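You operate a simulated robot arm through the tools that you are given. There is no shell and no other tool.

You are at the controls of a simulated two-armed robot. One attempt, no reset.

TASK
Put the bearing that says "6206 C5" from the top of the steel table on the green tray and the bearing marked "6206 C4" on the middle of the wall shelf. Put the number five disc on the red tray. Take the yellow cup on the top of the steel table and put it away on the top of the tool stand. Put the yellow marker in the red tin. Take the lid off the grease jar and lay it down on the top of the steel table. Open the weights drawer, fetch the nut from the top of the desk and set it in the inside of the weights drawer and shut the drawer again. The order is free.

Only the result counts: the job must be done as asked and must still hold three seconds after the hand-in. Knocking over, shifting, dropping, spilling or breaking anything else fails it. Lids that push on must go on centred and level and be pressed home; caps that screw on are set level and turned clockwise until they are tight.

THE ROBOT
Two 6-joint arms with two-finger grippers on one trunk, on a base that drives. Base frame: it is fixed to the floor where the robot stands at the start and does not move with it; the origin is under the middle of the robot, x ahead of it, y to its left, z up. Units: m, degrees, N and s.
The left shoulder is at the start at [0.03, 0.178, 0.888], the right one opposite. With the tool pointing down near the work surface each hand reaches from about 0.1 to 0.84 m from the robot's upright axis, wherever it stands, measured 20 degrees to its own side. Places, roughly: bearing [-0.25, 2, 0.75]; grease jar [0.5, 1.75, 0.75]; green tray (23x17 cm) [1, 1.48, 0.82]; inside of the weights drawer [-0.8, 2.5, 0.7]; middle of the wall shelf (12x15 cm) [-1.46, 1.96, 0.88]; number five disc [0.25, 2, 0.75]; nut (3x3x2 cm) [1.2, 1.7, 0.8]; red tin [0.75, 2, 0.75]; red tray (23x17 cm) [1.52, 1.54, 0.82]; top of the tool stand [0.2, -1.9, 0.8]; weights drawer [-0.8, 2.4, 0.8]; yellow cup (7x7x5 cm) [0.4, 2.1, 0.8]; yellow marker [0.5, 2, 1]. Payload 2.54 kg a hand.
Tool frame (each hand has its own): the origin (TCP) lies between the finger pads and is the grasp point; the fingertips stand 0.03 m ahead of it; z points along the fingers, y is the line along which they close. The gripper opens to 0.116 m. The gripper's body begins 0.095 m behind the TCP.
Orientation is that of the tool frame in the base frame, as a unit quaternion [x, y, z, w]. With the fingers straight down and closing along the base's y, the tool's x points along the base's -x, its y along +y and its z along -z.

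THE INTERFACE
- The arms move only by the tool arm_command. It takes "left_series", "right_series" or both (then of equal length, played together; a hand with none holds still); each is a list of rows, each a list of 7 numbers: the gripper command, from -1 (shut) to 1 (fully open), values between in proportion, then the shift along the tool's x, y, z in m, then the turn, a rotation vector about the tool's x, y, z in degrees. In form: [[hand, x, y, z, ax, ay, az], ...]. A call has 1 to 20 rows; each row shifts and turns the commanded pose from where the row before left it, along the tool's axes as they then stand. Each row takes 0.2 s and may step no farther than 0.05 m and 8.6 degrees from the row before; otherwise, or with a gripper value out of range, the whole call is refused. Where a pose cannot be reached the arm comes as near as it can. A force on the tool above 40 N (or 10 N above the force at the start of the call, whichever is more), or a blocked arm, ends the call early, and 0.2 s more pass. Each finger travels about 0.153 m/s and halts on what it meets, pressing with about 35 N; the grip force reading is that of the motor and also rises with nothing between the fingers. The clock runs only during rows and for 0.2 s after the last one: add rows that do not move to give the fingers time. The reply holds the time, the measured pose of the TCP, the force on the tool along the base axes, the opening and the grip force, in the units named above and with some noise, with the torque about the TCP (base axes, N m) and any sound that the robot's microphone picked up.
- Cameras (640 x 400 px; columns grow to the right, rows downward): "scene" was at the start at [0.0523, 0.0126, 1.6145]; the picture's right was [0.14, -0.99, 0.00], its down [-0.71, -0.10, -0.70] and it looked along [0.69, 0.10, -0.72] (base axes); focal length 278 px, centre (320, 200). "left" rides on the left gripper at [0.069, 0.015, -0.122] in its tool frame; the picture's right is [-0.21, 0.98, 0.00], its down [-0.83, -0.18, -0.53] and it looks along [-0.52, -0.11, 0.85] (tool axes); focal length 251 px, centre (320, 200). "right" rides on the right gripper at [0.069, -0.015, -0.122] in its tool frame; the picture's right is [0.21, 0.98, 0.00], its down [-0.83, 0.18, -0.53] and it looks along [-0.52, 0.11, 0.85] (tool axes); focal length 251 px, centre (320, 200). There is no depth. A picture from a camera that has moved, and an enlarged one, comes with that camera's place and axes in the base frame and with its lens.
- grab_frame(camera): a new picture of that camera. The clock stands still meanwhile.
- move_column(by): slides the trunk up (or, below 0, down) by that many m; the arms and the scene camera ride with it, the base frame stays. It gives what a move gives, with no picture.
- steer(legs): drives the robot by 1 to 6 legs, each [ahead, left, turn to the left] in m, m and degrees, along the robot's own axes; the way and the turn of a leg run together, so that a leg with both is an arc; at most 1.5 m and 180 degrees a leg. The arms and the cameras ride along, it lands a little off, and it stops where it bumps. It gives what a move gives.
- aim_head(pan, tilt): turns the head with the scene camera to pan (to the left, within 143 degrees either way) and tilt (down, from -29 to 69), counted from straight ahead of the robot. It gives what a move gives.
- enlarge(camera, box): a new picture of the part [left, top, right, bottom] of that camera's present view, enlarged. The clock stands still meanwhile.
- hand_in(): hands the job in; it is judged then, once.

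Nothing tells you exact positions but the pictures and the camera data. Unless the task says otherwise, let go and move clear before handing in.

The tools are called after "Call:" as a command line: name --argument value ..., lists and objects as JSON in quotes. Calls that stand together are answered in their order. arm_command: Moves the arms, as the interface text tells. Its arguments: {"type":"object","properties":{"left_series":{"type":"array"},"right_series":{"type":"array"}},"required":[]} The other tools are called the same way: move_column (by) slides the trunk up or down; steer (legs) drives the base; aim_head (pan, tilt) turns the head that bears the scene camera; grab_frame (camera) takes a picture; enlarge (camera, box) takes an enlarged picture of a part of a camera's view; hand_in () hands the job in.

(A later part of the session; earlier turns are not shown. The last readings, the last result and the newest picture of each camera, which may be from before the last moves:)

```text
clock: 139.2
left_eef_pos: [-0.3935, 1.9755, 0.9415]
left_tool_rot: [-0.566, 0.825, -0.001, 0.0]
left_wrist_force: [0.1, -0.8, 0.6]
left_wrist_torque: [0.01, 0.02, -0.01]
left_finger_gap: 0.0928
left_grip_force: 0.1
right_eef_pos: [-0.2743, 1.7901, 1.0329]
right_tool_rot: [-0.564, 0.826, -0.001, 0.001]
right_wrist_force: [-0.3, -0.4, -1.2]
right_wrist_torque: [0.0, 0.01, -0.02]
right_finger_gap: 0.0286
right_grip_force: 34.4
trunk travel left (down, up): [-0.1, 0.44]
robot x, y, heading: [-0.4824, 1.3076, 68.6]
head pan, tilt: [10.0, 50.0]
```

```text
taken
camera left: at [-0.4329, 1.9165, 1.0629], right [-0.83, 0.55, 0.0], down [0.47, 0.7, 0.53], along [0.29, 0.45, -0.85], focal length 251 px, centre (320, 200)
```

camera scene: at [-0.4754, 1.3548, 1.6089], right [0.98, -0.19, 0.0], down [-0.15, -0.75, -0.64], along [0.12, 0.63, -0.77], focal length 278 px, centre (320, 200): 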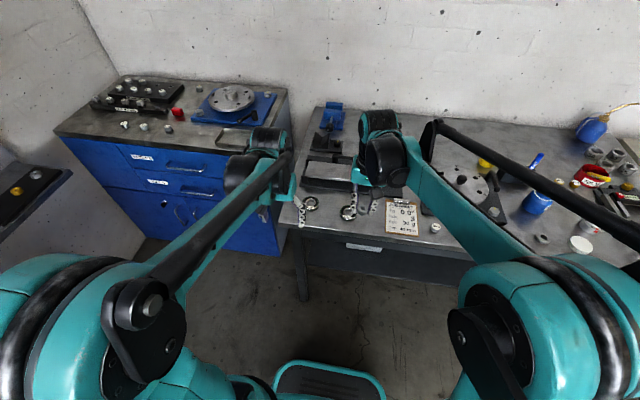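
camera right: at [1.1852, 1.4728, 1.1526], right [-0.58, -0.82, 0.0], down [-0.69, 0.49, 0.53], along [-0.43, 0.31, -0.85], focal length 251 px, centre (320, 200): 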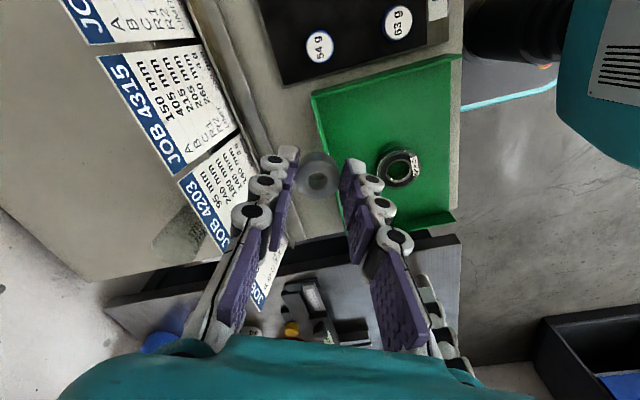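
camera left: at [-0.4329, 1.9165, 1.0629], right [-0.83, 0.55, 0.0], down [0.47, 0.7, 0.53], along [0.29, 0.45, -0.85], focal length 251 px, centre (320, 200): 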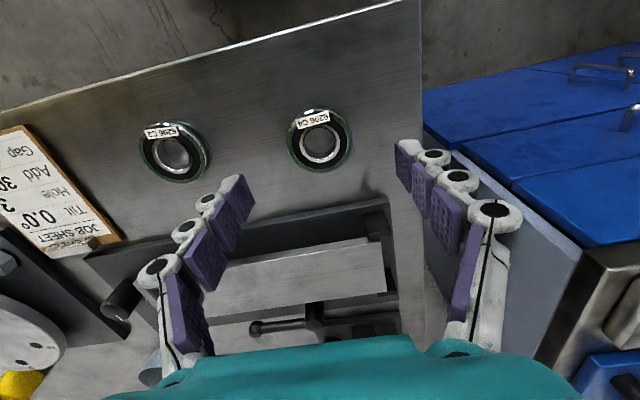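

The label under the hand reads C4. I correct by 9 mm, descend and grip it.

Call:
arm_command --left_series '[[0.6, -0.009, -0.0025, 0.02, 0, 0, 0], [0.6, 0, 0, 0.03, 0, 0, 0], [0.6, 0, 0, 0.03, 0, 0, 0], [0.6, 0, 0, 0.0115, 0, 0, 0], [0.6, 0, 0, 0, 0, 0, 0]]'

Call:
grab_frame --camera "left"

```text
clock: 140.4
left_eef_pos: [-0.3876, 1.9858, 0.8489]
left_tool_rot: [-0.566, 0.825, 0.0, 0.001]
left_wrist_force: [0.4, 0.0, 0.5]
left_wrist_torque: [0.01, -0.02, 0.01]
left_finger_gap: 0.093
left_grip_force: 0.0
right_eef_pos: [-0.2728, 1.7897, 1.0316]
right_tool_rot: [-0.564, 0.825, 0.001, 0.001]
right_wrist_force: [-0.3, 0.1, -1.1]
right_wrist_torque: [0.0, 0.0, 0.0]
right_finger_gap: 0.0287
right_grip_force: 35.4
trunk travel left (down, up): [-0.1, 0.44]
robot x, y, heading: [-0.4782, 1.3054, 68.9]
head pan, tilt: [10.0, 50.0]
```

```text
taken
camera left: at [-0.4272, 1.9254, 0.9717], right [-0.83, 0.55, 0.0], down [0.47, 0.7, 0.53], along [0.29, 0.45, -0.85], focal length 251 px, centre (320, 200)
```

left: 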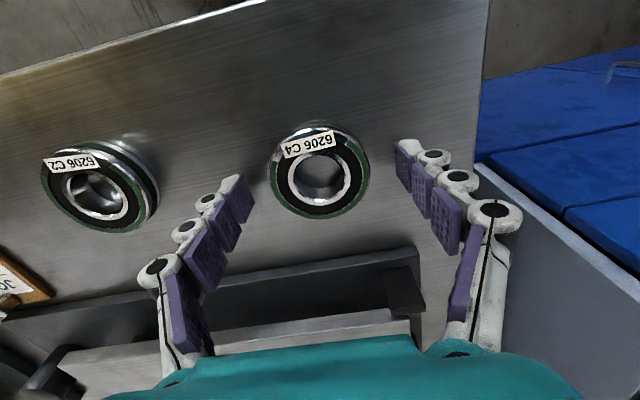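

C4 is centred. I grip and lift it, then retract.

Call:
arm_command --left_series '[[0.2, 0, 0, 0, 0, 0, 0], [-1, 0, 0, 0, 0, 0, 0], [-1, 0, 0, 0, 0, 0, 0], [-1, 0, 0, -0.02, 0, 0, 0], [-1, 0, 0, -0.03, 0, 0, 0], [-1, 0, 0, -0.05, 0, 0, 0], [-1, 0, 0, -0.05, 0, 0, 0], [-1, 0, 0, -0.05, 0, 0, 0], [-1, 0.045, 0, 0, 0, 0, 0], [-1, 0.045, 0, 0, 0, 0, 0], [-1, 0.045, 0, 0, 0, 0, 0], [-1, 0.045, 0, 0, 0, 0, 0], [-1, 0, 0, 0, 0, 0, 0]]'

Call:
grab_frame --camera "left"

Call:
aim_head --pan 80 --tilt 35

Call:
grab_frame --camera "scene"

```text
clock: 143.2
left_eef_pos: [-0.4541, 1.8182, 1.0487]
left_tool_rot: [-0.565, 0.825, 0.0, 0.0]
left_wrist_force: [0.3, 0.8, -2.0]
left_wrist_torque: [-0.02, -0.02, 0.02]
left_finger_gap: 0.0608
left_grip_force: 34.7
right_eef_pos: [-0.2732, 1.7908, 1.0323]
right_tool_rot: [-0.565, 0.825, 0.0, 0.001]
right_wrist_force: [-0.2, 0.3, -1.2]
right_wrist_torque: [-0.01, -0.02, 0.02]
right_finger_gap: 0.0284
right_grip_force: 34.9
trunk travel left (down, up): [-0.1, 0.44]
robot x, y, heading: [-0.4793, 1.3049, 69.0]
head pan, tilt: [10.0, 50.0]
```

```text
taken
camera left: at [-0.4924, 1.7574, 1.1708], right [-0.83, 0.55, 0.0], down [0.47, 0.71, 0.53], along [0.29, 0.45, -0.85], focal length 251 px, centre (320, 200)
```

left: 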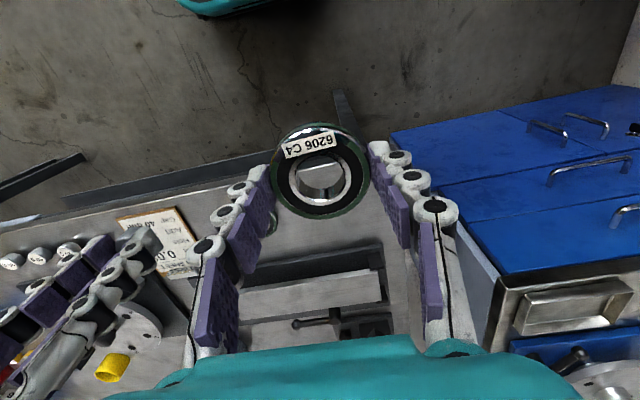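

```text
clock: 144.7
left_eef_pos: [-0.4546, 1.8169, 1.0481]
left_tool_rot: [-0.566, 0.824, 0.0, -0.001]
left_wrist_force: [0.2, -0.7, -2.5]
left_wrist_torque: [-0.01, 0.05, 0.0]
left_finger_gap: 0.0612
left_grip_force: 35.0
right_eef_pos: [-0.2741, 1.789, 1.0318]
right_tool_rot: [-0.564, 0.826, 0.001, 0.001]
right_wrist_force: [-0.2, -0.3, -1.6]
right_wrist_torque: [0.01, -0.02, 0.0]
right_finger_gap: 0.0288
right_grip_force: 35.4
trunk travel left (down, up): [-0.1, 0.44]
robot x, y, heading: [-0.4818, 1.3044, 68.7]
head pan, tilt: [80.0, 35.0]
```

```text
taken
camera scene: at [-0.5656, 1.3248, 1.6306], right [0.52, 0.86, 0.0], down [0.49, -0.3, -0.82], along [-0.7, 0.42, -0.57], focal length 278 px, centre (320, 200)
```

scene: 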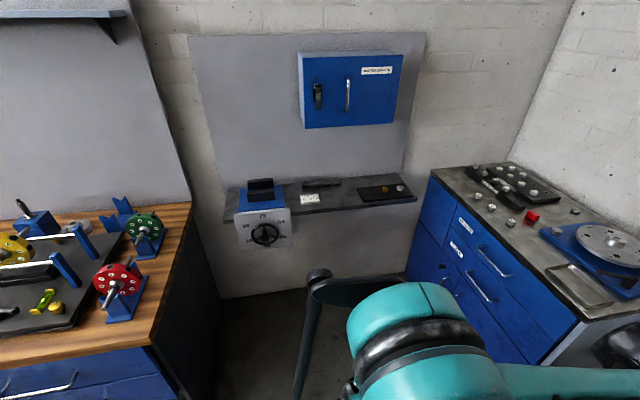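

The wall shelf is between the wooden bench and the cabinet. I zoom in on it to see the free middle area.

Call:
enlarge --camera "scene" --box '[220, 150, 430, 260]'

```text
3.05 times, centred on (325, 205) of scene
camera zoom: at [-0.5656, 1.3248, 1.6306], right [0.52, 0.86, 0.0], down [0.49, -0.3, -0.82], along [-0.7, 0.42, -0.57], focal length 846 px, centre (305, 185)
```

zoom: 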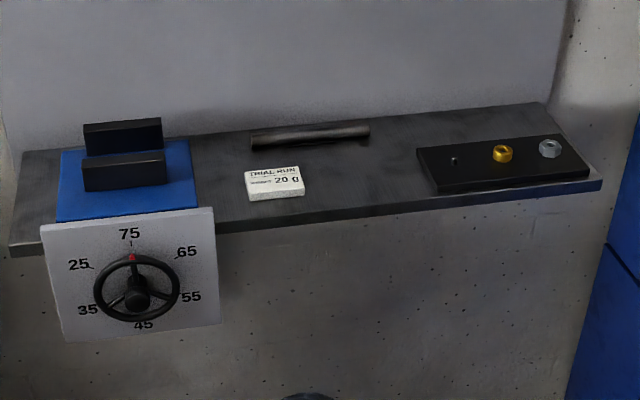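

The free middle is between the note and the black plate. I move the right hand aside, turn left 90° to face the wall, and approach the shelf.

Call:
arm_command --right_series '[[-1, 0, -0.045, 0, 0, 0, 0], [-1, 0, -0.045, 0, 0, 0, 0], [-1, 0, -0.045, 0, 0, 0, 0], [-1, 0, -0.045, 0, 0, 0, 0]]'

Call:
steer --legs '[[0, 0, 90], [0.4, -0.25, 0]]'

Call:
aim_head --pan 0 --tilt 45

Call:
grab_frame --camera "scene"

Call:
grab_frame --camera "left"

```text
clock: 145.7
left_eef_pos: [-0.4525, 1.8169, 1.049]
left_tool_rot: [-0.566, 0.825, 0.0, 0.001]
left_wrist_force: [0.3, -0.1, -1.8]
left_wrist_torque: [-0.02, 0.01, -0.01]
left_finger_gap: 0.0613
left_grip_force: 35.0
right_eef_pos: [-0.1057, 1.7243, 1.0345]
right_tool_rot: [-0.564, 0.825, 0.0, 0.001]
right_wrist_force: [0.7, -0.6, -1.1]
right_wrist_torque: [-0.03, 0.01, -0.04]
right_finger_gap: 0.0286
right_grip_force: 35.4
trunk travel left (down, up): [-0.1, 0.44]
robot x, y, heading: [-0.4814, 1.3049, 68.8]
head pan, tilt: [80.0, 35.0]
```

```text
clock: 152.3
left_eef_pos: [-1.2746, 1.7185, 1.0481]
left_tool_rot: [0.982, -0.187, 0.0, 0.0]
left_wrist_force: [-0.9, 0.6, -1.9]
left_wrist_torque: [-0.04, 0.03, -0.01]
left_finger_gap: 0.0609
left_grip_force: 34.9
right_eef_pos: [-1.18, 2.0651, 1.0335]
right_tool_rot: [0.982, -0.189, 0.0, -0.001]
right_wrist_force: [-0.2, -0.7, -1.4]
right_wrist_torque: [-0.02, -0.06, -0.02]
right_finger_gap: 0.0283
right_grip_force: 35.5
trunk travel left (down, up): [-0.1, 0.44]
robot x, y, heading: [-0.7669, 1.6871, 158.5]
head pan, tilt: [80.0, 35.0]
```

```text
clock: 153.8
left_eef_pos: [-1.2748, 1.7176, 1.0496]
left_tool_rot: [0.982, -0.188, 0.0, 0.0]
left_wrist_force: [0.5, -0.6, -1.9]
left_wrist_torque: [-0.03, 0.02, 0.0]
left_finger_gap: 0.0607
left_grip_force: 35.0
right_eef_pos: [-1.1792, 2.0648, 1.0339]
right_tool_rot: [0.982, -0.189, -0.001, -0.001]
right_wrist_force: [-0.1, 0.5, -1.0]
right_wrist_torque: [0.0, -0.02, -0.01]
right_finger_gap: 0.0285
right_grip_force: 34.9
trunk travel left (down, up): [-0.1, 0.44]
robot x, y, heading: [-0.7644, 1.685, 158.4]
head pan, tilt: [0.0, 45.0]
```

```text
taken
camera scene: at [-0.8101, 1.7055, 1.6158], right [0.37, 0.93, 0.0], down [0.66, -0.26, -0.71], along [-0.66, 0.26, -0.71], focal length 278 px, centre (320, 200)
```

scene: 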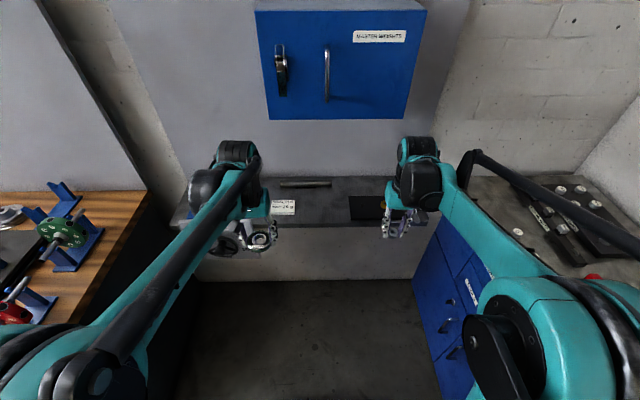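

```text
taken
camera left: at [-1.216, 1.6771, 1.1712], right [-0.56, -0.83, 0.0], down [-0.7, 0.47, 0.53], along [-0.44, 0.3, -0.85], focal length 251 px, centre (320, 200)
```

left: 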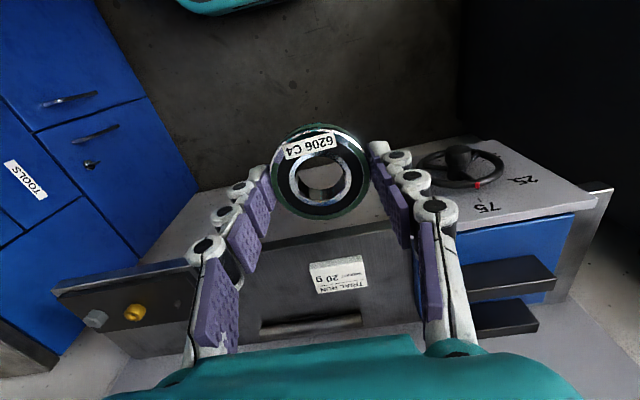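

The shelf's free middle is straight ahead; the wall cabinet above it has its bottom at about z 1.23, so I'll approach low. First I centre the left hand and look.

Call:
arm_command --left_series '[[-1, 0, -0.04, 0, 0, 0, 0], [-1, 0, -0.04, 0, 0, 0, 0], [-1, 0, -0.04, 0.03, 0, 0, 0], [-1, 0, -0.035, 0.03, 0, 0, 0], [-1, 0, 0, 0, 0, 0, 0]]'

Call:
grab_frame --camera "left"

Call:
grab_frame --camera "scene"

```text
clock: 155.0
left_eef_pos: [-1.2183, 1.8612, 0.9897]
left_tool_rot: [0.982, -0.188, 0.0, 0.001]
left_wrist_force: [-0.2, -0.6, -0.9]
left_wrist_torque: [0.02, -0.01, -0.01]
left_finger_gap: 0.0611
left_grip_force: 34.3
right_eef_pos: [-1.1794, 2.0637, 1.0339]
right_tool_rot: [0.982, -0.19, -0.001, 0.0]
right_wrist_force: [0.5, 0.0, 0.0]
right_wrist_torque: [-0.03, 0.01, -0.02]
right_finger_gap: 0.0286
right_grip_force: 35.4
trunk travel left (down, up): [-0.1, 0.44]
robot x, y, heading: [-0.7615, 1.6859, 158.6]
head pan, tilt: [0.0, 45.0]
```

```text
taken
camera left: at [-1.1587, 1.8206, 1.1114], right [-0.56, -0.83, 0.0], down [-0.7, 0.47, 0.53], along [-0.44, 0.3, -0.85], focal length 251 px, centre (320, 200)
```

left: 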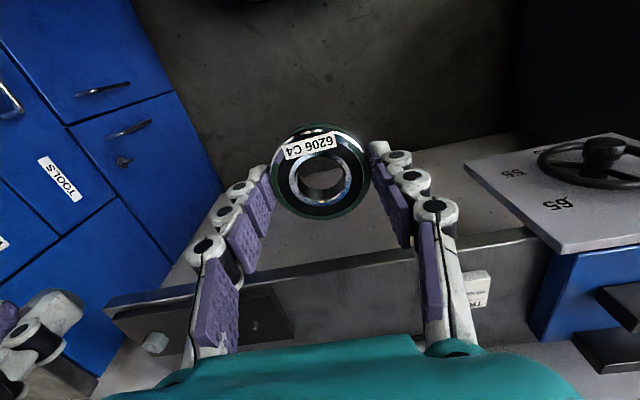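

```text
taken
camera scene: at [-0.8099, 1.7051, 1.6158], right [0.37, 0.93, 0.0], down [0.66, -0.26, -0.71], along [-0.66, 0.26, -0.71], focal length 278 px, centre (320, 200)
```

scene: 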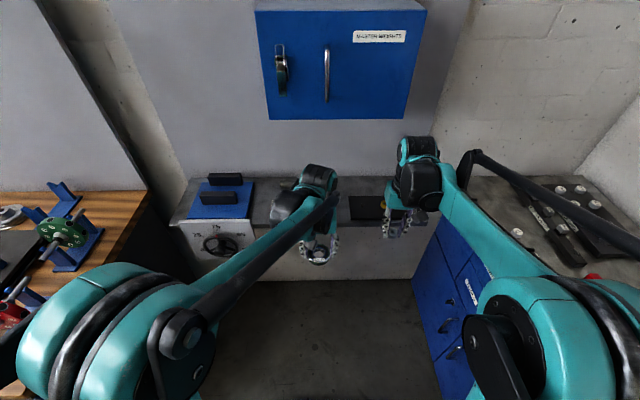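

The spot 24 cm ahead of the hand is free (note to the left, black plate to the right). I lower to an approach height of 0.945 and move forward over the shelf.

Call:
arm_command --left_series '[[-1, 0, 0, 0.044, 0, 0, 0], [-1, -0.041, 0, 0, 0, 0, 0], [-1, -0.041, 0, 0, 0, 0, 0], [-1, -0.041, 0, 0, 0, 0, 0], [-1, 0, 0, 0, 0, 0, 0]]'

Call:
grab_frame --camera "left"

Call:
grab_frame --camera "scene"

```text
clock: 156.2
left_eef_pos: [-1.3336, 1.9064, 0.9454]
left_tool_rot: [0.982, -0.188, 0.0, 0.0]
left_wrist_force: [0.2, -0.9, -2.6]
left_wrist_torque: [0.02, 0.02, 0.02]
left_finger_gap: 0.0608
left_grip_force: 35.0
right_eef_pos: [-1.1794, 2.0652, 1.0345]
right_tool_rot: [0.982, -0.189, 0.0, -0.001]
right_wrist_force: [-0.3, -0.4, -2.0]
right_wrist_torque: [0.02, 0.02, -0.02]
right_finger_gap: 0.0287
right_grip_force: 35.1
trunk travel left (down, up): [-0.1, 0.44]
robot x, y, heading: [-0.7634, 1.686, 158.4]
head pan, tilt: [0.0, 45.0]
```

```text
taken
camera left: at [-1.2738, 1.8664, 1.0677], right [-0.56, -0.83, 0.0], down [-0.7, 0.47, 0.53], along [-0.44, 0.3, -0.85], focal length 251 px, centre (320, 200)
```

left: 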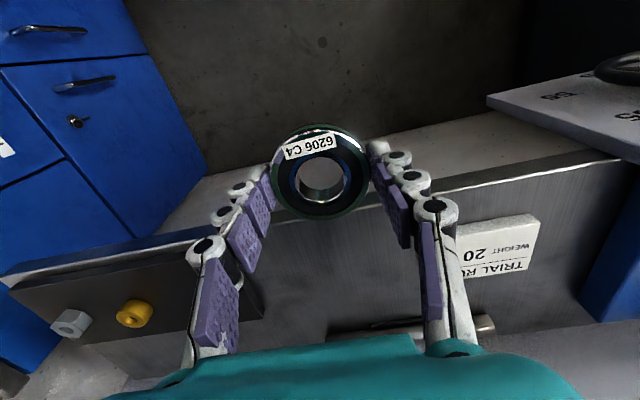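

```text
taken
camera scene: at [-0.8091, 1.7052, 1.6158], right [0.37, 0.93, 0.0], down [0.66, -0.26, -0.71], along [-0.66, 0.26, -0.71], focal length 278 px, centre (320, 200)
```

scene: 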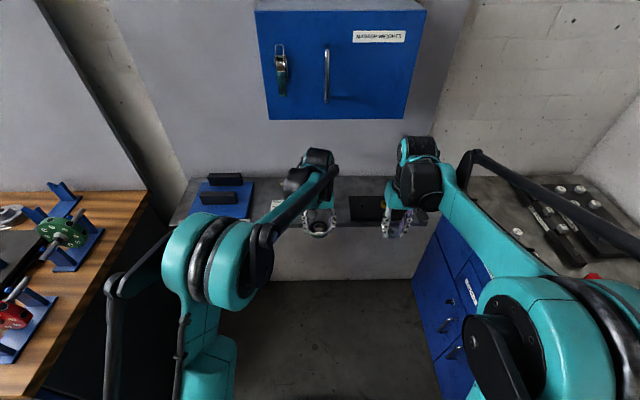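

The hand is just in front of the shelf edge. I advance another 12.5 cm to the middle of the shelf.

Call:
arm_command --left_series '[[-1, -0.0417, 0, 0, 0, 0, 0], [-1, -0.0417, 0, 0, 0, 0, 0], [-1, -0.0417, 0, 0, 0, 0, 0], [-1, 0, 0, 0, 0, 0, 0]]'

Call:
grab_frame --camera "left"

Call:
enlarge --camera "scene" --box '[220, 80, 440, 260]'

```text
clock: 157.2
left_eef_pos: [-1.4486, 1.9533, 0.9443]
left_tool_rot: [0.982, -0.188, 0.0, 0.0]
left_wrist_force: [1.2, -0.2, -1.5]
left_wrist_torque: [-0.02, 0.05, 0.01]
left_finger_gap: 0.061
left_grip_force: 34.7
right_eef_pos: [-1.1801, 2.0644, 1.0346]
right_tool_rot: [0.982, -0.189, -0.001, -0.001]
right_wrist_force: [0.0, 0.1, -0.4]
right_wrist_torque: [0.01, 0.03, -0.01]
right_finger_gap: 0.0287
right_grip_force: 34.9
trunk travel left (down, up): [-0.1, 0.44]
robot x, y, heading: [-0.762, 1.6846, 158.4]
head pan, tilt: [0.0, 45.0]
```

```text
taken
camera left: at [-1.3897, 1.9127, 1.0673], right [-0.56, -0.83, 0.0], down [-0.7, 0.47, 0.53], along [-0.44, 0.3, -0.85], focal length 251 px, centre (320, 200)
```

left: 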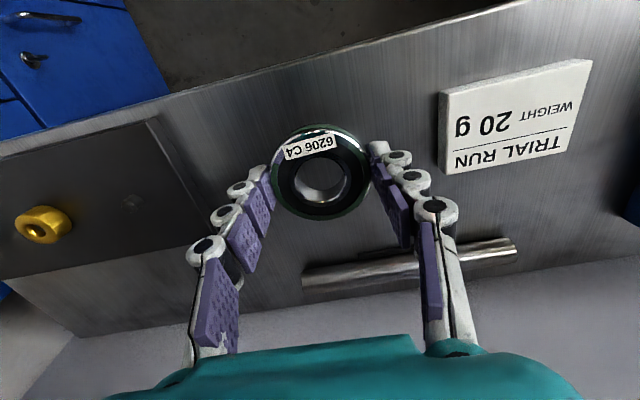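

```text
2.22 times, centred on (330, 170) of scene
camera zoom: at [-0.8089, 1.7052, 1.6159], right [0.37, 0.93, 0.0], down [0.66, -0.26, -0.71], along [-0.66, 0.26, -0.71], focal length 617 px, centre (298, 267)
```

zoom: 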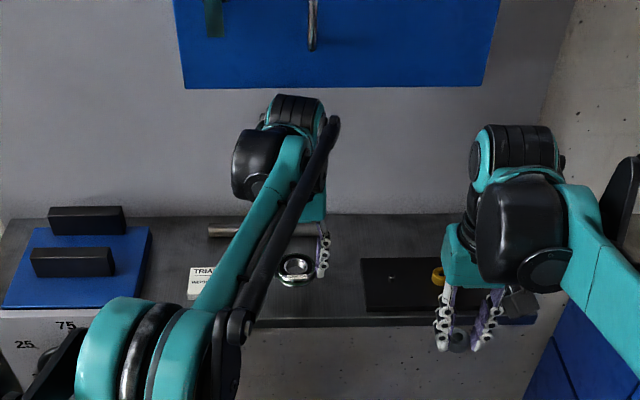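

The spot below is clear. I lower until contact with the shelf.

Call:
arm_command --left_series '[[-1, 0, 0, 0.018, 0, 0, 0], [-1, 0, 0, 0.003, 0, 0, 0], [-1, 0, 0, 0.003, 0, 0, 0], [-1, 0, 0, 0.003, 0, 0, 0], [-1, 0, 0, 0, 0, 0, 0]]'

```text
clock: 158.4
left_eef_pos: [-1.4491, 1.9521, 0.9179]
left_tool_rot: [0.982, -0.187, 0.001, 0.0]
left_wrist_force: [-0.4, 0.7, -2.1]
left_wrist_torque: [-0.02, 0.02, 0.02]
left_finger_gap: 0.0612
left_grip_force: 35.2
right_eef_pos: [-1.1802, 2.0649, 1.034]
right_tool_rot: [0.982, -0.188, 0.0, -0.001]
right_wrist_force: [0.3, -0.6, -1.2]
right_wrist_torque: [-0.02, -0.02, -0.02]
right_finger_gap: 0.0285
right_grip_force: 34.9
trunk travel left (down, up): [-0.1, 0.44]
robot x, y, heading: [-0.7621, 1.6859, 158.3]
head pan, tilt: [0.0, 45.0]
```

Call:
arm_command --left_series '[[-1, 0, 0, 0.003, 0, 0, 0], [-1, 0, 0, 0.003, 0, 0, 0], [-1, 0, 0, 0, 0, 0, 0]]'

Call:
grab_frame --camera "left"

```text
clock: 159.2
left_eef_pos: [-1.4483, 1.9529, 0.9106]
left_tool_rot: [0.982, -0.188, 0.0, 0.0]
left_wrist_force: [0.2, 0.2, -2.0]
left_wrist_torque: [0.02, 0.01, 0.01]
left_finger_gap: 0.0612
left_grip_force: 34.8
right_eef_pos: [-1.1799, 2.0659, 1.0334]
right_tool_rot: [0.982, -0.189, 0.0, 0.0]
right_wrist_force: [-0.1, 0.0, 0.0]
right_wrist_torque: [0.03, 0.0, 0.01]
right_finger_gap: 0.0284
right_grip_force: 35.0
trunk travel left (down, up): [-0.1, 0.44]
robot x, y, heading: [-0.7642, 1.6866, 158.8]
head pan, tilt: [0.0, 45.0]
```

```text
taken
camera left: at [-1.3902, 1.9124, 1.0339], right [-0.56, -0.83, 0.0], down [-0.7, 0.47, 0.53], along [-0.44, 0.3, -0.85], focal length 251 px, centre (320, 200)
```

left: 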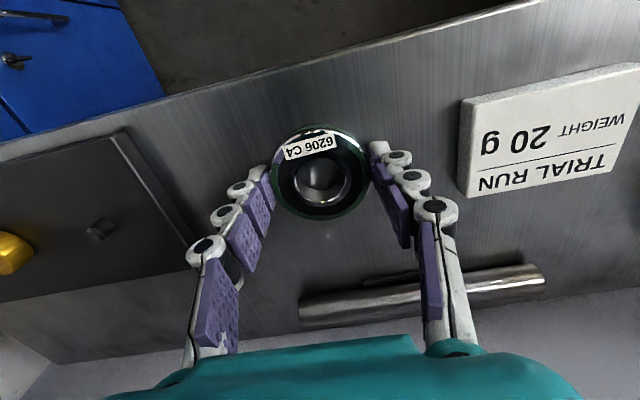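

Call:
arm_command --left_series '[[-1, 0, 0, 0.003, 0, 0, 0], [-1, 0, 0, 0.003, 0, 0, 0], [-1, 0, 0, 0.003, 0, 0, 0], [-1, 0, 0, 0, 0, 0, 0]]'

```text
clock: 160.0
left_eef_pos: [-1.4479, 1.9519, 0.9092]
left_tool_rot: [0.982, -0.187, -0.002, -0.001]
left_wrist_force: [2.1, -1.6, 15.8]
left_wrist_torque: [-0.04, -0.2, -0.01]
left_finger_gap: 0.061
left_grip_force: 35.5
right_eef_pos: [-1.1784, 2.0645, 1.0352]
right_tool_rot: [0.982, -0.19, -0.002, -0.001]
right_wrist_force: [-0.8, 0.6, -1.1]
right_wrist_torque: [-0.01, -0.01, -0.02]
right_finger_gap: 0.0286
right_grip_force: 35.0
trunk travel left (down, up): [-0.1, 0.44]
robot x, y, heading: [-0.7662, 1.6841, 158.4]
head pan, tilt: [0.0, 45.0]
stopped in row 3 (left hand): the force on the tool passed its limit at 47 N (the readings are from after the stop); the commanded pose is now the measured one
```

Contact. I release the bearing, rise 4 cm only, then back out from under the wall cabinet.

Call:
arm_command --left_series '[[-1, 0, 0, -0.001, 0, 0, 0], [-0.6, 0, 0, 0, 0, 0, 0], [0.2, 0, 0, 0, 0, 0, 0], [0.5, 0, 0, 0, 0, 0, 0], [0.5, 0, 0, 0, 0, 0, 0], [0.5, 0, 0, -0.02, 0, 0, 0], [0.5, 0, 0, -0.02, 0, 0, 0], [0.5, 0.04, 0, 0, 0, 0, 0], [0.5, 0.045, 0, 0, 0, 0, 0], [0.5, 0.045, 0, 0, 0, 0, 0], [0.5, 0.045, 0, 0, 0, 0, 0], [0.5, 0.045, 0, -0.02, 0, 0, 0], [0.5, 0, 0, 0, 0, 0, 0]]'

Call:
grab_frame --camera "left"

Call:
enlarge --camera "scene" --box '[220, 80, 440, 260]'

```text
clock: 162.8
left_eef_pos: [-1.2469, 1.8734, 0.9671]
left_tool_rot: [0.982, -0.187, -0.001, -0.001]
left_wrist_force: [0.0, -0.8, 0.8]
left_wrist_torque: [-0.01, -0.01, -0.04]
left_finger_gap: 0.0869
left_grip_force: 0.0
right_eef_pos: [-1.181, 2.0646, 1.0339]
right_tool_rot: [0.982, -0.189, 0.0, -0.001]
right_wrist_force: [0.9, 0.7, -1.7]
right_wrist_torque: [-0.01, -0.04, -0.04]
right_finger_gap: 0.0285
right_grip_force: 35.3
trunk travel left (down, up): [-0.1, 0.44]
robot x, y, heading: [-0.7629, 1.6894, 158.3]
head pan, tilt: [0.0, 45.0]
```

```text
taken
camera left: at [-1.1865, 1.8318, 1.0884], right [-0.56, -0.83, 0.0], down [-0.7, 0.47, 0.54], along [-0.44, 0.3, -0.84], focal length 251 px, centre (320, 200)
```

left: 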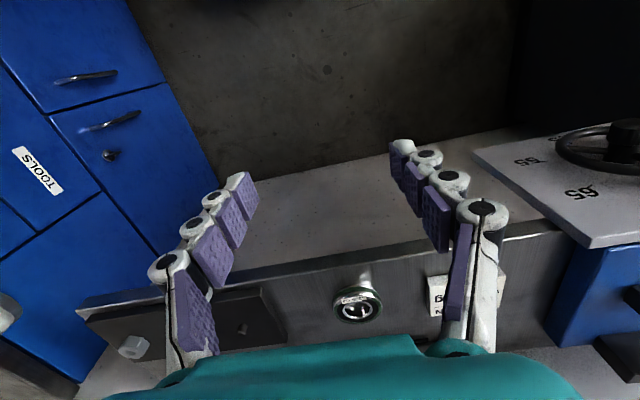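

```text
2.22 times, centred on (330, 170) of scene
camera zoom: at [-0.8114, 1.7065, 1.6157], right [0.37, 0.93, 0.0], down [0.66, -0.26, -0.71], along [-0.66, 0.26, -0.71], focal length 617 px, centre (298, 267)
```

zoom: 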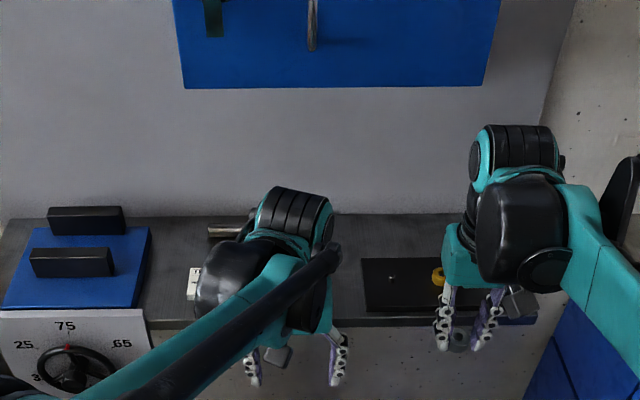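

C4 sits on the shelf's middle. Next the weights drawer: I back off, turn right to face the blue cabinet and look at the handle.

Call:
steer --legs '[[-0.15, 0.2, 0], [0, 0, -89.5], [0, 0.25, 0]]'

Call:
aim_head --pan 15 --tilt 45

Call:
grab_frame --camera "scene"

Call:
grab_frame --camera "left"

```text
clock: 169.9
left_eef_pos: [-0.7422, 2.0183, 0.9659]
left_tool_rot: [-0.562, 0.827, 0.0, 0.002]
left_wrist_force: [-0.5, 0.5, 0.2]
left_wrist_torque: [0.0, -0.05, 0.02]
left_finger_gap: 0.087
left_grip_force: 0.0
right_eef_pos: [-0.5487, 1.9519, 1.0344]
right_tool_rot: [-0.56, 0.828, 0.0, 0.001]
right_wrist_force: [-0.3, 0.0, -0.3]
right_wrist_torque: [-0.02, -0.03, 0.0]
right_finger_gap: 0.0288
right_grip_force: 34.6
trunk travel left (down, up): [-0.1, 0.44]
robot x, y, heading: [-0.9281, 1.5395, 68.1]
head pan, tilt: [0.0, 45.0]
```

```text
clock: 170.7
left_eef_pos: [-0.7421, 2.0188, 0.9678]
left_tool_rot: [-0.561, 0.828, 0.0, 0.002]
left_wrist_force: [0.6, 0.7, 0.5]
left_wrist_torque: [-0.04, 0.0, -0.03]
left_finger_gap: 0.0871
left_grip_force: 0.0
right_eef_pos: [-0.5482, 1.9517, 1.0339]
right_tool_rot: [-0.56, 0.829, 0.0, 0.001]
right_wrist_force: [0.6, -0.2, -1.0]
right_wrist_torque: [-0.07, 0.03, 0.0]
right_finger_gap: 0.0287
right_grip_force: 34.7
trunk travel left (down, up): [-0.1, 0.44]
robot x, y, heading: [-0.9267, 1.5356, 68.5]
head pan, tilt: [15.0, 45.0]
```

```text
taken
camera scene: at [-0.9284, 1.5915, 1.6158], right [0.99, -0.12, 0.0], down [-0.08, -0.7, -0.71], along [0.08, 0.7, -0.71], focal length 278 px, centre (320, 200)
```

scene: 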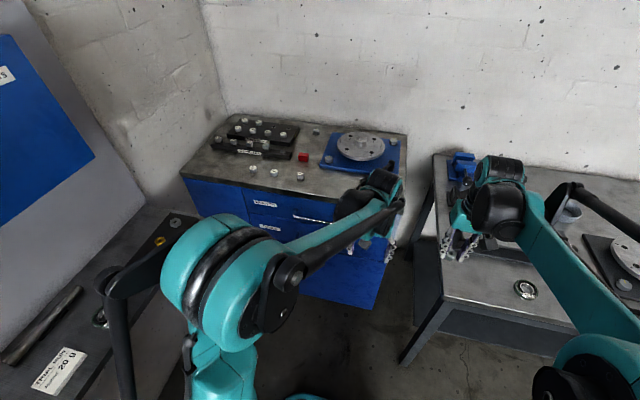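

```text
taken
camera left: at [-0.7812, 1.9579, 1.0888], right [-0.83, 0.56, 0.0], down [0.47, 0.7, 0.54], along [0.3, 0.44, -0.84], focal length 251 px, centre (320, 200)
```

left: 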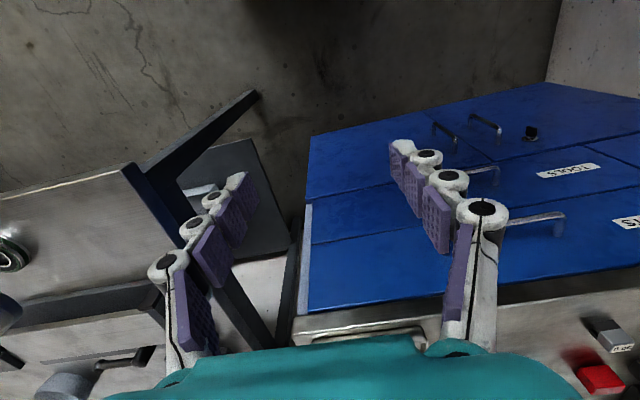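

I face the cabinet. I zoom in on the WEIGHTS drawer handle to locate it.

Call:
enlarge --camera "scene" --box '[170, 110, 420, 320]'

Call:
enlarge --camera "left" --box '[400, 130, 640, 330]'

```text
1.90 times, centred on (295, 215) of scene
camera zoom: at [-0.9284, 1.5915, 1.6158], right [0.99, -0.12, 0.0], down [-0.08, -0.7, -0.71], along [0.08, 0.7, -0.71], focal length 529 px, centre (368, 171)
```

zoom: 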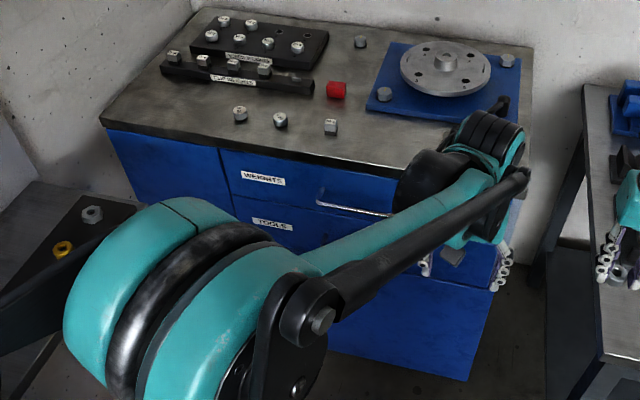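

```text
2.00 times, centred on (520, 230) of left
camera zoom: at [-0.7812, 1.9579, 1.0888], right [-0.83, 0.56, 0.0], down [0.47, 0.7, 0.54], along [0.3, 0.44, -0.84], focal length 503 px, centre (-80, 140)
```

zoom: 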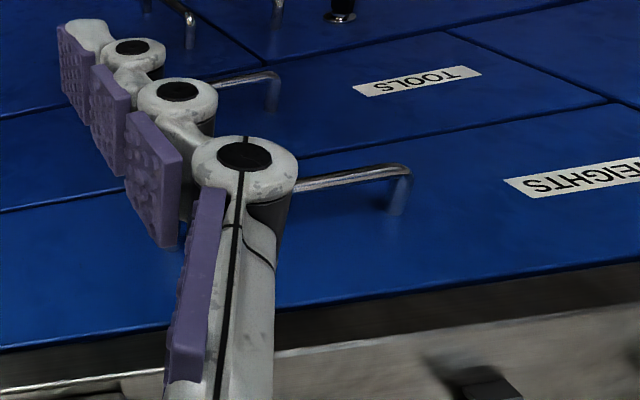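

The handle bar runs from about 0.155 to 0.315 m left at 0.72 m ahead and z≈0.80. I bring the left hand in front of it and reorient it: yaw 90°, then pitch forward so the fingers can straddle the bar.

Call:
arm_command --left_series '[[0.5, 0.01, 0.0456, 0, 0, 0, 0], [0.5, 0.01, 0.0456, 0, 0, 0, 0], [0.5, 0.01, 0.0456, 0, 0, 0, 0], [0.5, 0.01, 0.0456, 0, 0, 0, 0], [0.5, 0.01, 0.0456, 0, 0, 0, 0], [0.5, 0, 0, 0, 0, 0, -8.2], [0.5, 0, 0, 0, 0, 0, -8.2], [0.5, 0, 0, 0, 0, 0, -8.2], [0.5, 0, 0, 0, 0, 0, -8.2], [0.5, 0, 0, 0, 0, 0, -8.2], [0.5, 0, 0, 0, 0, 0, -8.2], [0.5, 0, 0, 0, 0, 0, -8.2], [0.5, 0, 0, 0, 0, 0, -8.2], [0.5, 0, 0, 0, 0, 0, -8.2], [0.5, 0, 0, 0, 0, 0, -8.2], [0.5, 0, 0, 0, 0, 0, -8.0], [0.5, 0, 0, 0, 0, 0, 0]]'

Call:
grab_frame --camera "left"

Call:
grab_frame --camera "scene"

```text
clock: 174.3
left_eef_pos: [-0.9728, 2.0558, 0.9661]
left_tool_rot: [0.982, -0.187, 0.0, -0.002]
left_wrist_force: [-0.2, 0.0, -0.6]
left_wrist_torque: [-0.01, 0.01, 0.03]
left_finger_gap: 0.087
left_grip_force: 0.1
right_eef_pos: [-0.5487, 1.9525, 1.0335]
right_tool_rot: [-0.56, 0.829, 0.0, 0.001]
right_wrist_force: [-0.9, 0.7, -0.5]
right_wrist_torque: [-0.03, 0.0, 0.02]
right_finger_gap: 0.0286
right_grip_force: 35.1
trunk travel left (down, up): [-0.1, 0.44]
robot x, y, heading: [-0.9324, 1.5358, 68.2]
head pan, tilt: [15.0, 45.0]
```

```text
taken
camera left: at [-0.9136, 2.0145, 1.0889], right [-0.56, -0.83, 0.0], down [-0.7, 0.47, 0.53], along [-0.44, 0.3, -0.85], focal length 251 px, centre (320, 200)
```

left: 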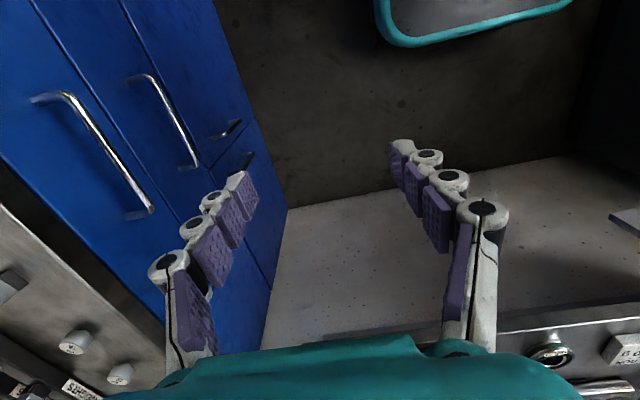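

```text
taken
camera scene: at [-0.9285, 1.5915, 1.6158], right [0.99, -0.12, 0.0], down [-0.08, -0.7, -0.71], along [0.08, 0.7, -0.71], focal length 278 px, centre (320, 200)
```

scene: 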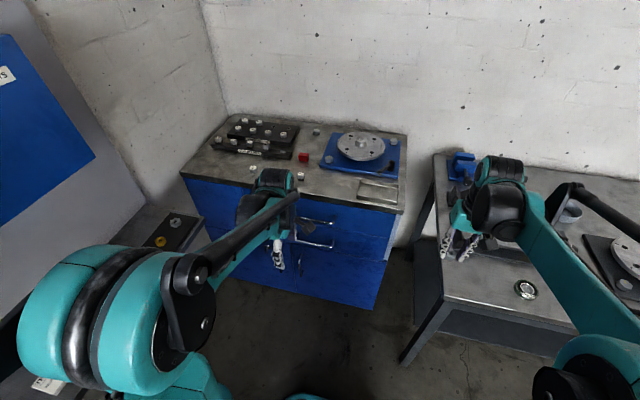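

The handle centre is 27 cm straight ahead of the left hand. I move 15 cm closer and pitch the tool forward to nearly horizontal.

Call:
arm_command --left_series '[[0.3, 0, -0.05, 0, 0, 0, 0], [0.3, 0, -0.05, 0, 0, 0, 0], [0.3, 0, -0.04, 0, 0, 0, 0], [0.3, 0, 0, 0, 8, 0, 0], [0.3, 0, 0, 0, 8, 0, 0], [0.3, 0, 0, 0, 8, 0, 0], [0.3, 0, 0, 0, 8, 0, 0], [0.3, 0, 0, 0, 8, 0, 0], [0.3, 0, 0, 0, 0, 0, 0]]'

Call:
grab_frame --camera "scene"

Call:
grab_frame --camera "left"

```text
clock: 176.3
left_eef_pos: [-0.9199, 2.1855, 0.9657]
left_tool_rot: [0.922, -0.177, 0.066, -0.338]
left_wrist_force: [0.1, -0.7, 0.5]
left_wrist_torque: [-0.02, -0.01, 0.02]
left_finger_gap: 0.0754
left_grip_force: 0.1
right_eef_pos: [-0.549, 1.952, 1.0338]
right_tool_rot: [-0.56, 0.829, 0.0, 0.002]
right_wrist_force: [0.5, 0.0, -1.0]
right_wrist_torque: [-0.01, 0.01, -0.01]
right_finger_gap: 0.0287
right_grip_force: 35.2
trunk travel left (down, up): [-0.1, 0.44]
robot x, y, heading: [-0.9326, 1.5399, 68.2]
head pan, tilt: [15.0, 45.0]
```

```text
taken
camera scene: at [-0.9283, 1.5918, 1.6158], right [0.99, -0.12, 0.0], down [-0.08, -0.7, -0.71], along [0.08, 0.7, -0.71], focal length 278 px, centre (320, 200)
```

scene: 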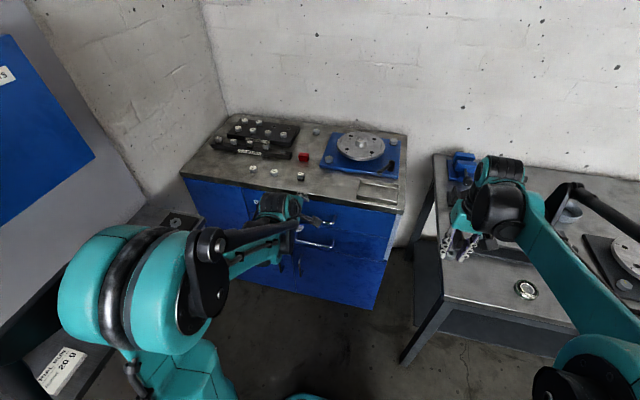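

```text
taken
camera left: at [-0.8893, 2.075, 1.0502], right [-0.47, -0.61, -0.63], down [-0.84, 0.11, 0.52], along [-0.25, 0.78, -0.57], focal length 251 px, centre (320, 200)
```

left: 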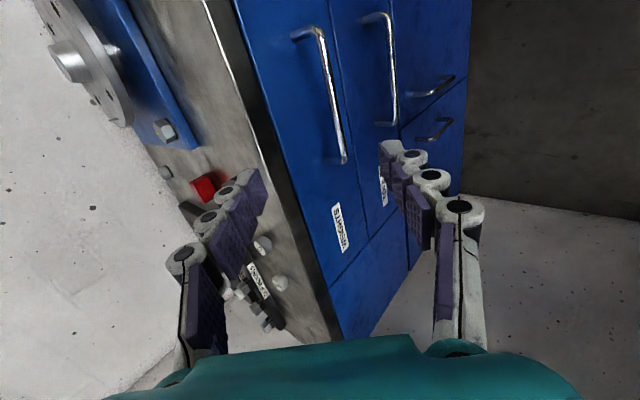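

The hand pitches forward well and the WEIGHTS handle is clearly in view. I continue pitching to about 80°.

Call:
arm_command --left_series '[[0.3, 0, 0, 0, 8, 0, 0], [0.3, 0, 0, 0, 8, 0, 0], [0.3, 0, 0, 0, 8, 0, 0], [0.3, 0, 0, 0, 8, 0, 0], [0.3, 0, 0, 0, 8, 0, 0], [0.3, 0, 0, 0, 0, 0, 0]]'

Call:
grab_frame --camera "scene"

Call:
grab_frame --camera "left"

```text
clock: 177.7
left_eef_pos: [-0.9165, 2.2017, 0.9953]
left_tool_rot: [0.752, -0.144, 0.122, -0.632]
left_wrist_force: [-0.1, -0.3, -0.1]
left_wrist_torque: [0.01, 0.01, 0.02]
left_finger_gap: 0.0754
left_grip_force: 0.1
left hand out of reach, approached as far as the arm can: row 5
right_eef_pos: [-0.549, 1.9515, 1.0352]
right_tool_rot: [-0.56, 0.828, 0.0, 0.001]
right_wrist_force: [-0.6, -0.1, -0.8]
right_wrist_torque: [-0.01, -0.02, -0.01]
right_finger_gap: 0.0285
right_grip_force: 35.1
trunk travel left (down, up): [-0.1, 0.44]
robot x, y, heading: [-0.9299, 1.534, 68.1]
head pan, tilt: [15.0, 45.0]
```

```text
taken
camera scene: at [-0.9285, 1.5914, 1.6158], right [0.99, -0.12, 0.0], down [-0.08, -0.7, -0.71], along [0.08, 0.7, -0.71], focal length 278 px, centre (320, 200)
```

scene: 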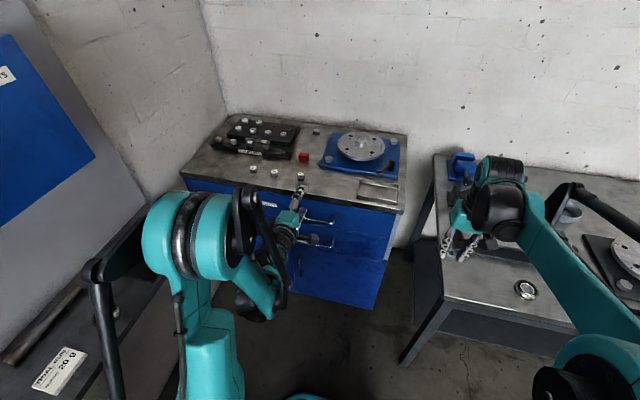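

```text
taken
camera left: at [-0.8978, 2.0617, 1.0024], right [-0.26, -0.08, -0.96], down [-0.95, -0.16, 0.27], along [-0.17, 0.98, -0.03], focal length 251 px, centre (320, 200)
```

left: 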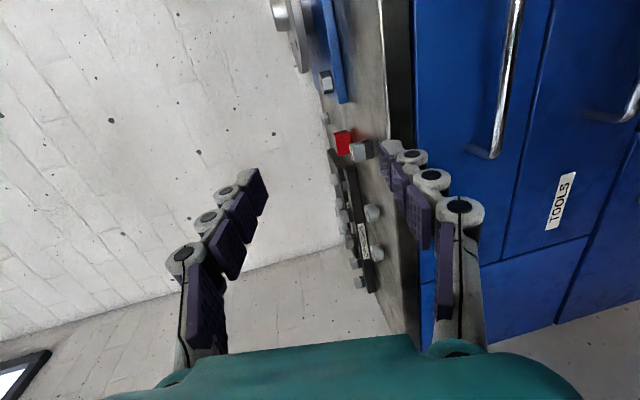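

The tool is nearly horizontal (10° down) at z≈1.0. I bring it down in front of the drawer face to handle height.

Call:
arm_command --left_series '[[0.3, 0, 0.0384, 0.0067, 0, 0, 0], [0.3, 0, 0.0384, 0.0067, 0, 0, 0], [0.3, 0, 0.0384, 0.0067, 0, 0, 0], [0.3, 0, 0.0384, 0.0067, 0, 0, 0], [0.3, 0, 0.0384, 0.0067, 0, 0, 0], [0.3, 0, 0, 0, 0, 0, 0]]'

Call:
grab_frame --camera "left"

Call:
grab_frame --camera "scene"

```text
clock: 179.1
left_eef_pos: [-0.8947, 2.2987, 0.91]
left_tool_rot: [0.752, -0.144, 0.12, -0.632]
left_wrist_force: [-0.8, 0.3, 0.2]
left_wrist_torque: [-0.03, -0.01, -0.02]
left_finger_gap: 0.0754
left_grip_force: 0.0
left hand out of reach, approached as far as the arm can: row 1, 2, 3, 4, 5
right_eef_pos: [-0.5492, 1.9526, 1.0336]
right_tool_rot: [-0.56, 0.828, 0.0, 0.001]
right_wrist_force: [-0.4, -0.5, -0.6]
right_wrist_torque: [-0.03, 0.0, 0.0]
right_finger_gap: 0.0285
right_grip_force: 35.1
trunk travel left (down, up): [-0.1, 0.44]
robot x, y, heading: [-0.9271, 1.5394, 68.4]
head pan, tilt: [15.0, 45.0]
```

```text
taken
camera left: at [-0.8761, 2.1564, 0.9169], right [-0.26, -0.08, -0.96], down [-0.95, -0.15, 0.27], along [-0.17, 0.98, -0.03], focal length 251 px, centre (320, 200)
```

left: 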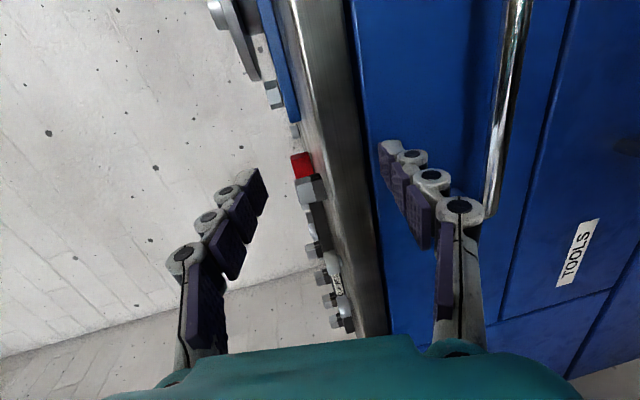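

```text
taken
camera scene: at [-0.9285, 1.5909, 1.6158], right [0.99, -0.12, 0.0], down [-0.08, -0.7, -0.71], along [0.08, 0.7, -0.71], focal length 278 px, centre (320, 200)
```

scene: 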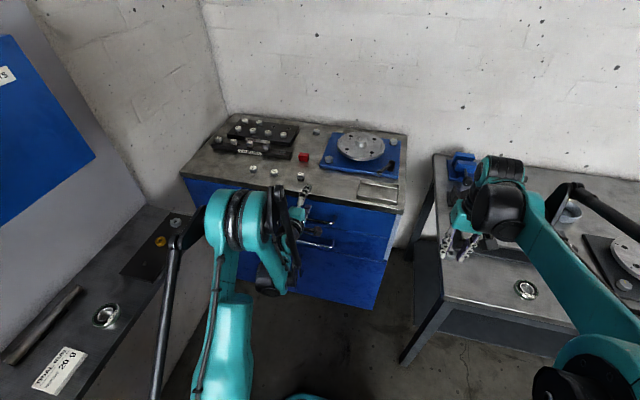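

At this pitch the arm can't get lower, so I'll back the base 10 cm and lower the trunk 10 cm. First I raise the right hand (with the nut) a bit.

Call:
arm_command --right_series '[[-1, 0, 0, -0.04, 0, 0, 0], [-1, 0, 0, -0.04, 0, 0, 0]]'

Call:
steer --legs '[[-0.12, 0, 0]]'

Call:
move_column --by -0.1

Call:
grab_frame --camera "left"

Call:
grab_frame --camera "scene"

```text
clock: 179.7
left_eef_pos: [-0.8951, 2.2981, 0.9113]
left_tool_rot: [0.752, -0.145, 0.121, -0.631]
left_wrist_force: [-0.6, 0.1, 1.2]
left_wrist_torque: [0.02, -0.03, -0.01]
left_finger_gap: 0.0755
left_grip_force: 0.0
right_eef_pos: [-0.5494, 1.9524, 1.1136]
right_tool_rot: [-0.56, 0.828, 0.001, 0.001]
right_wrist_force: [-0.3, 0.6, -0.3]
right_wrist_torque: [-0.01, -0.01, -0.01]
right_finger_gap: 0.0287
right_grip_force: 35.1
trunk travel left (down, up): [-0.1, 0.44]
robot x, y, heading: [-0.929, 1.5382, 68.2]
head pan, tilt: [15.0, 45.0]
```

```text
clock: 180.9
left_eef_pos: [-0.9401, 2.1853, 0.9111]
left_tool_rot: [0.752, -0.144, 0.121, -0.632]
left_wrist_force: [0.3, 0.2, 0.9]
left_wrist_torque: [-0.05, 0.02, -0.03]
left_finger_gap: 0.0753
left_grip_force: 0.0
right_eef_pos: [-0.5942, 1.8388, 1.1152]
right_tool_rot: [-0.56, 0.828, 0.001, 0.001]
right_wrist_force: [0.3, -0.7, -1.1]
right_wrist_torque: [0.05, 0.04, 0.02]
right_finger_gap: 0.0287
right_grip_force: 34.9
trunk travel left (down, up): [-0.1, 0.44]
robot x, y, heading: [-0.975, 1.4271, 68.4]
head pan, tilt: [15.0, 45.0]
```

```text
clock: 182.2
left_eef_pos: [-0.9393, 2.1855, 0.8113]
left_tool_rot: [0.753, -0.144, 0.121, -0.631]
left_wrist_force: [-0.4, -0.6, -0.5]
left_wrist_torque: [-0.03, 0.0, -0.02]
left_finger_gap: 0.0754
left_grip_force: 0.1
right_eef_pos: [-0.5934, 1.8404, 1.0138]
right_tool_rot: [-0.56, 0.829, 0.0, 0.002]
right_wrist_force: [-0.6, 0.3, 0.3]
right_wrist_torque: [0.0, 0.02, 0.0]
right_finger_gap: 0.0283
right_grip_force: 35.0
trunk travel left (down, up): [0.0, 0.54]
robot x, y, heading: [-0.9743, 1.4296, 68.5]
head pan, tilt: [15.0, 45.0]
```

```text
taken
camera left: at [-0.9204, 2.0449, 0.8172], right [-0.26, -0.08, -0.96], down [-0.95, -0.15, 0.27], along [-0.17, 0.98, -0.03], focal length 251 px, centre (320, 200)
```

left: 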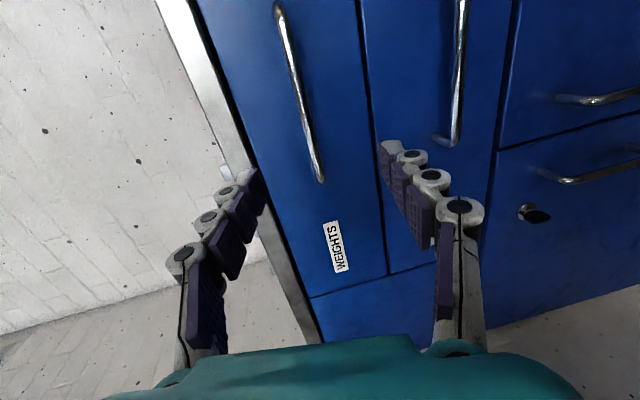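

```text
taken
camera scene: at [-0.9729, 1.4798, 1.5159], right [0.99, -0.12, 0.0], down [-0.08, -0.7, -0.71], along [0.08, 0.7, -0.71], focal length 278 px, centre (320, 200)
```

scene: 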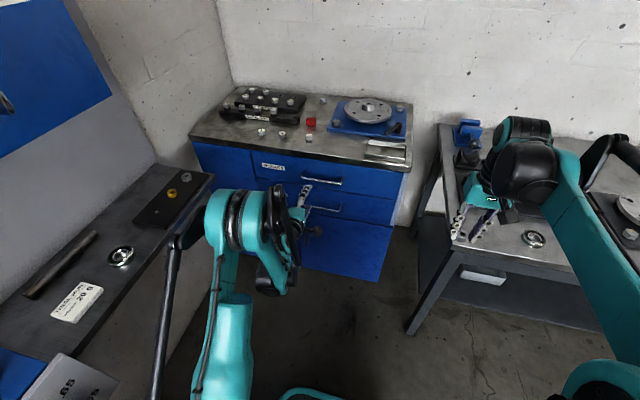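

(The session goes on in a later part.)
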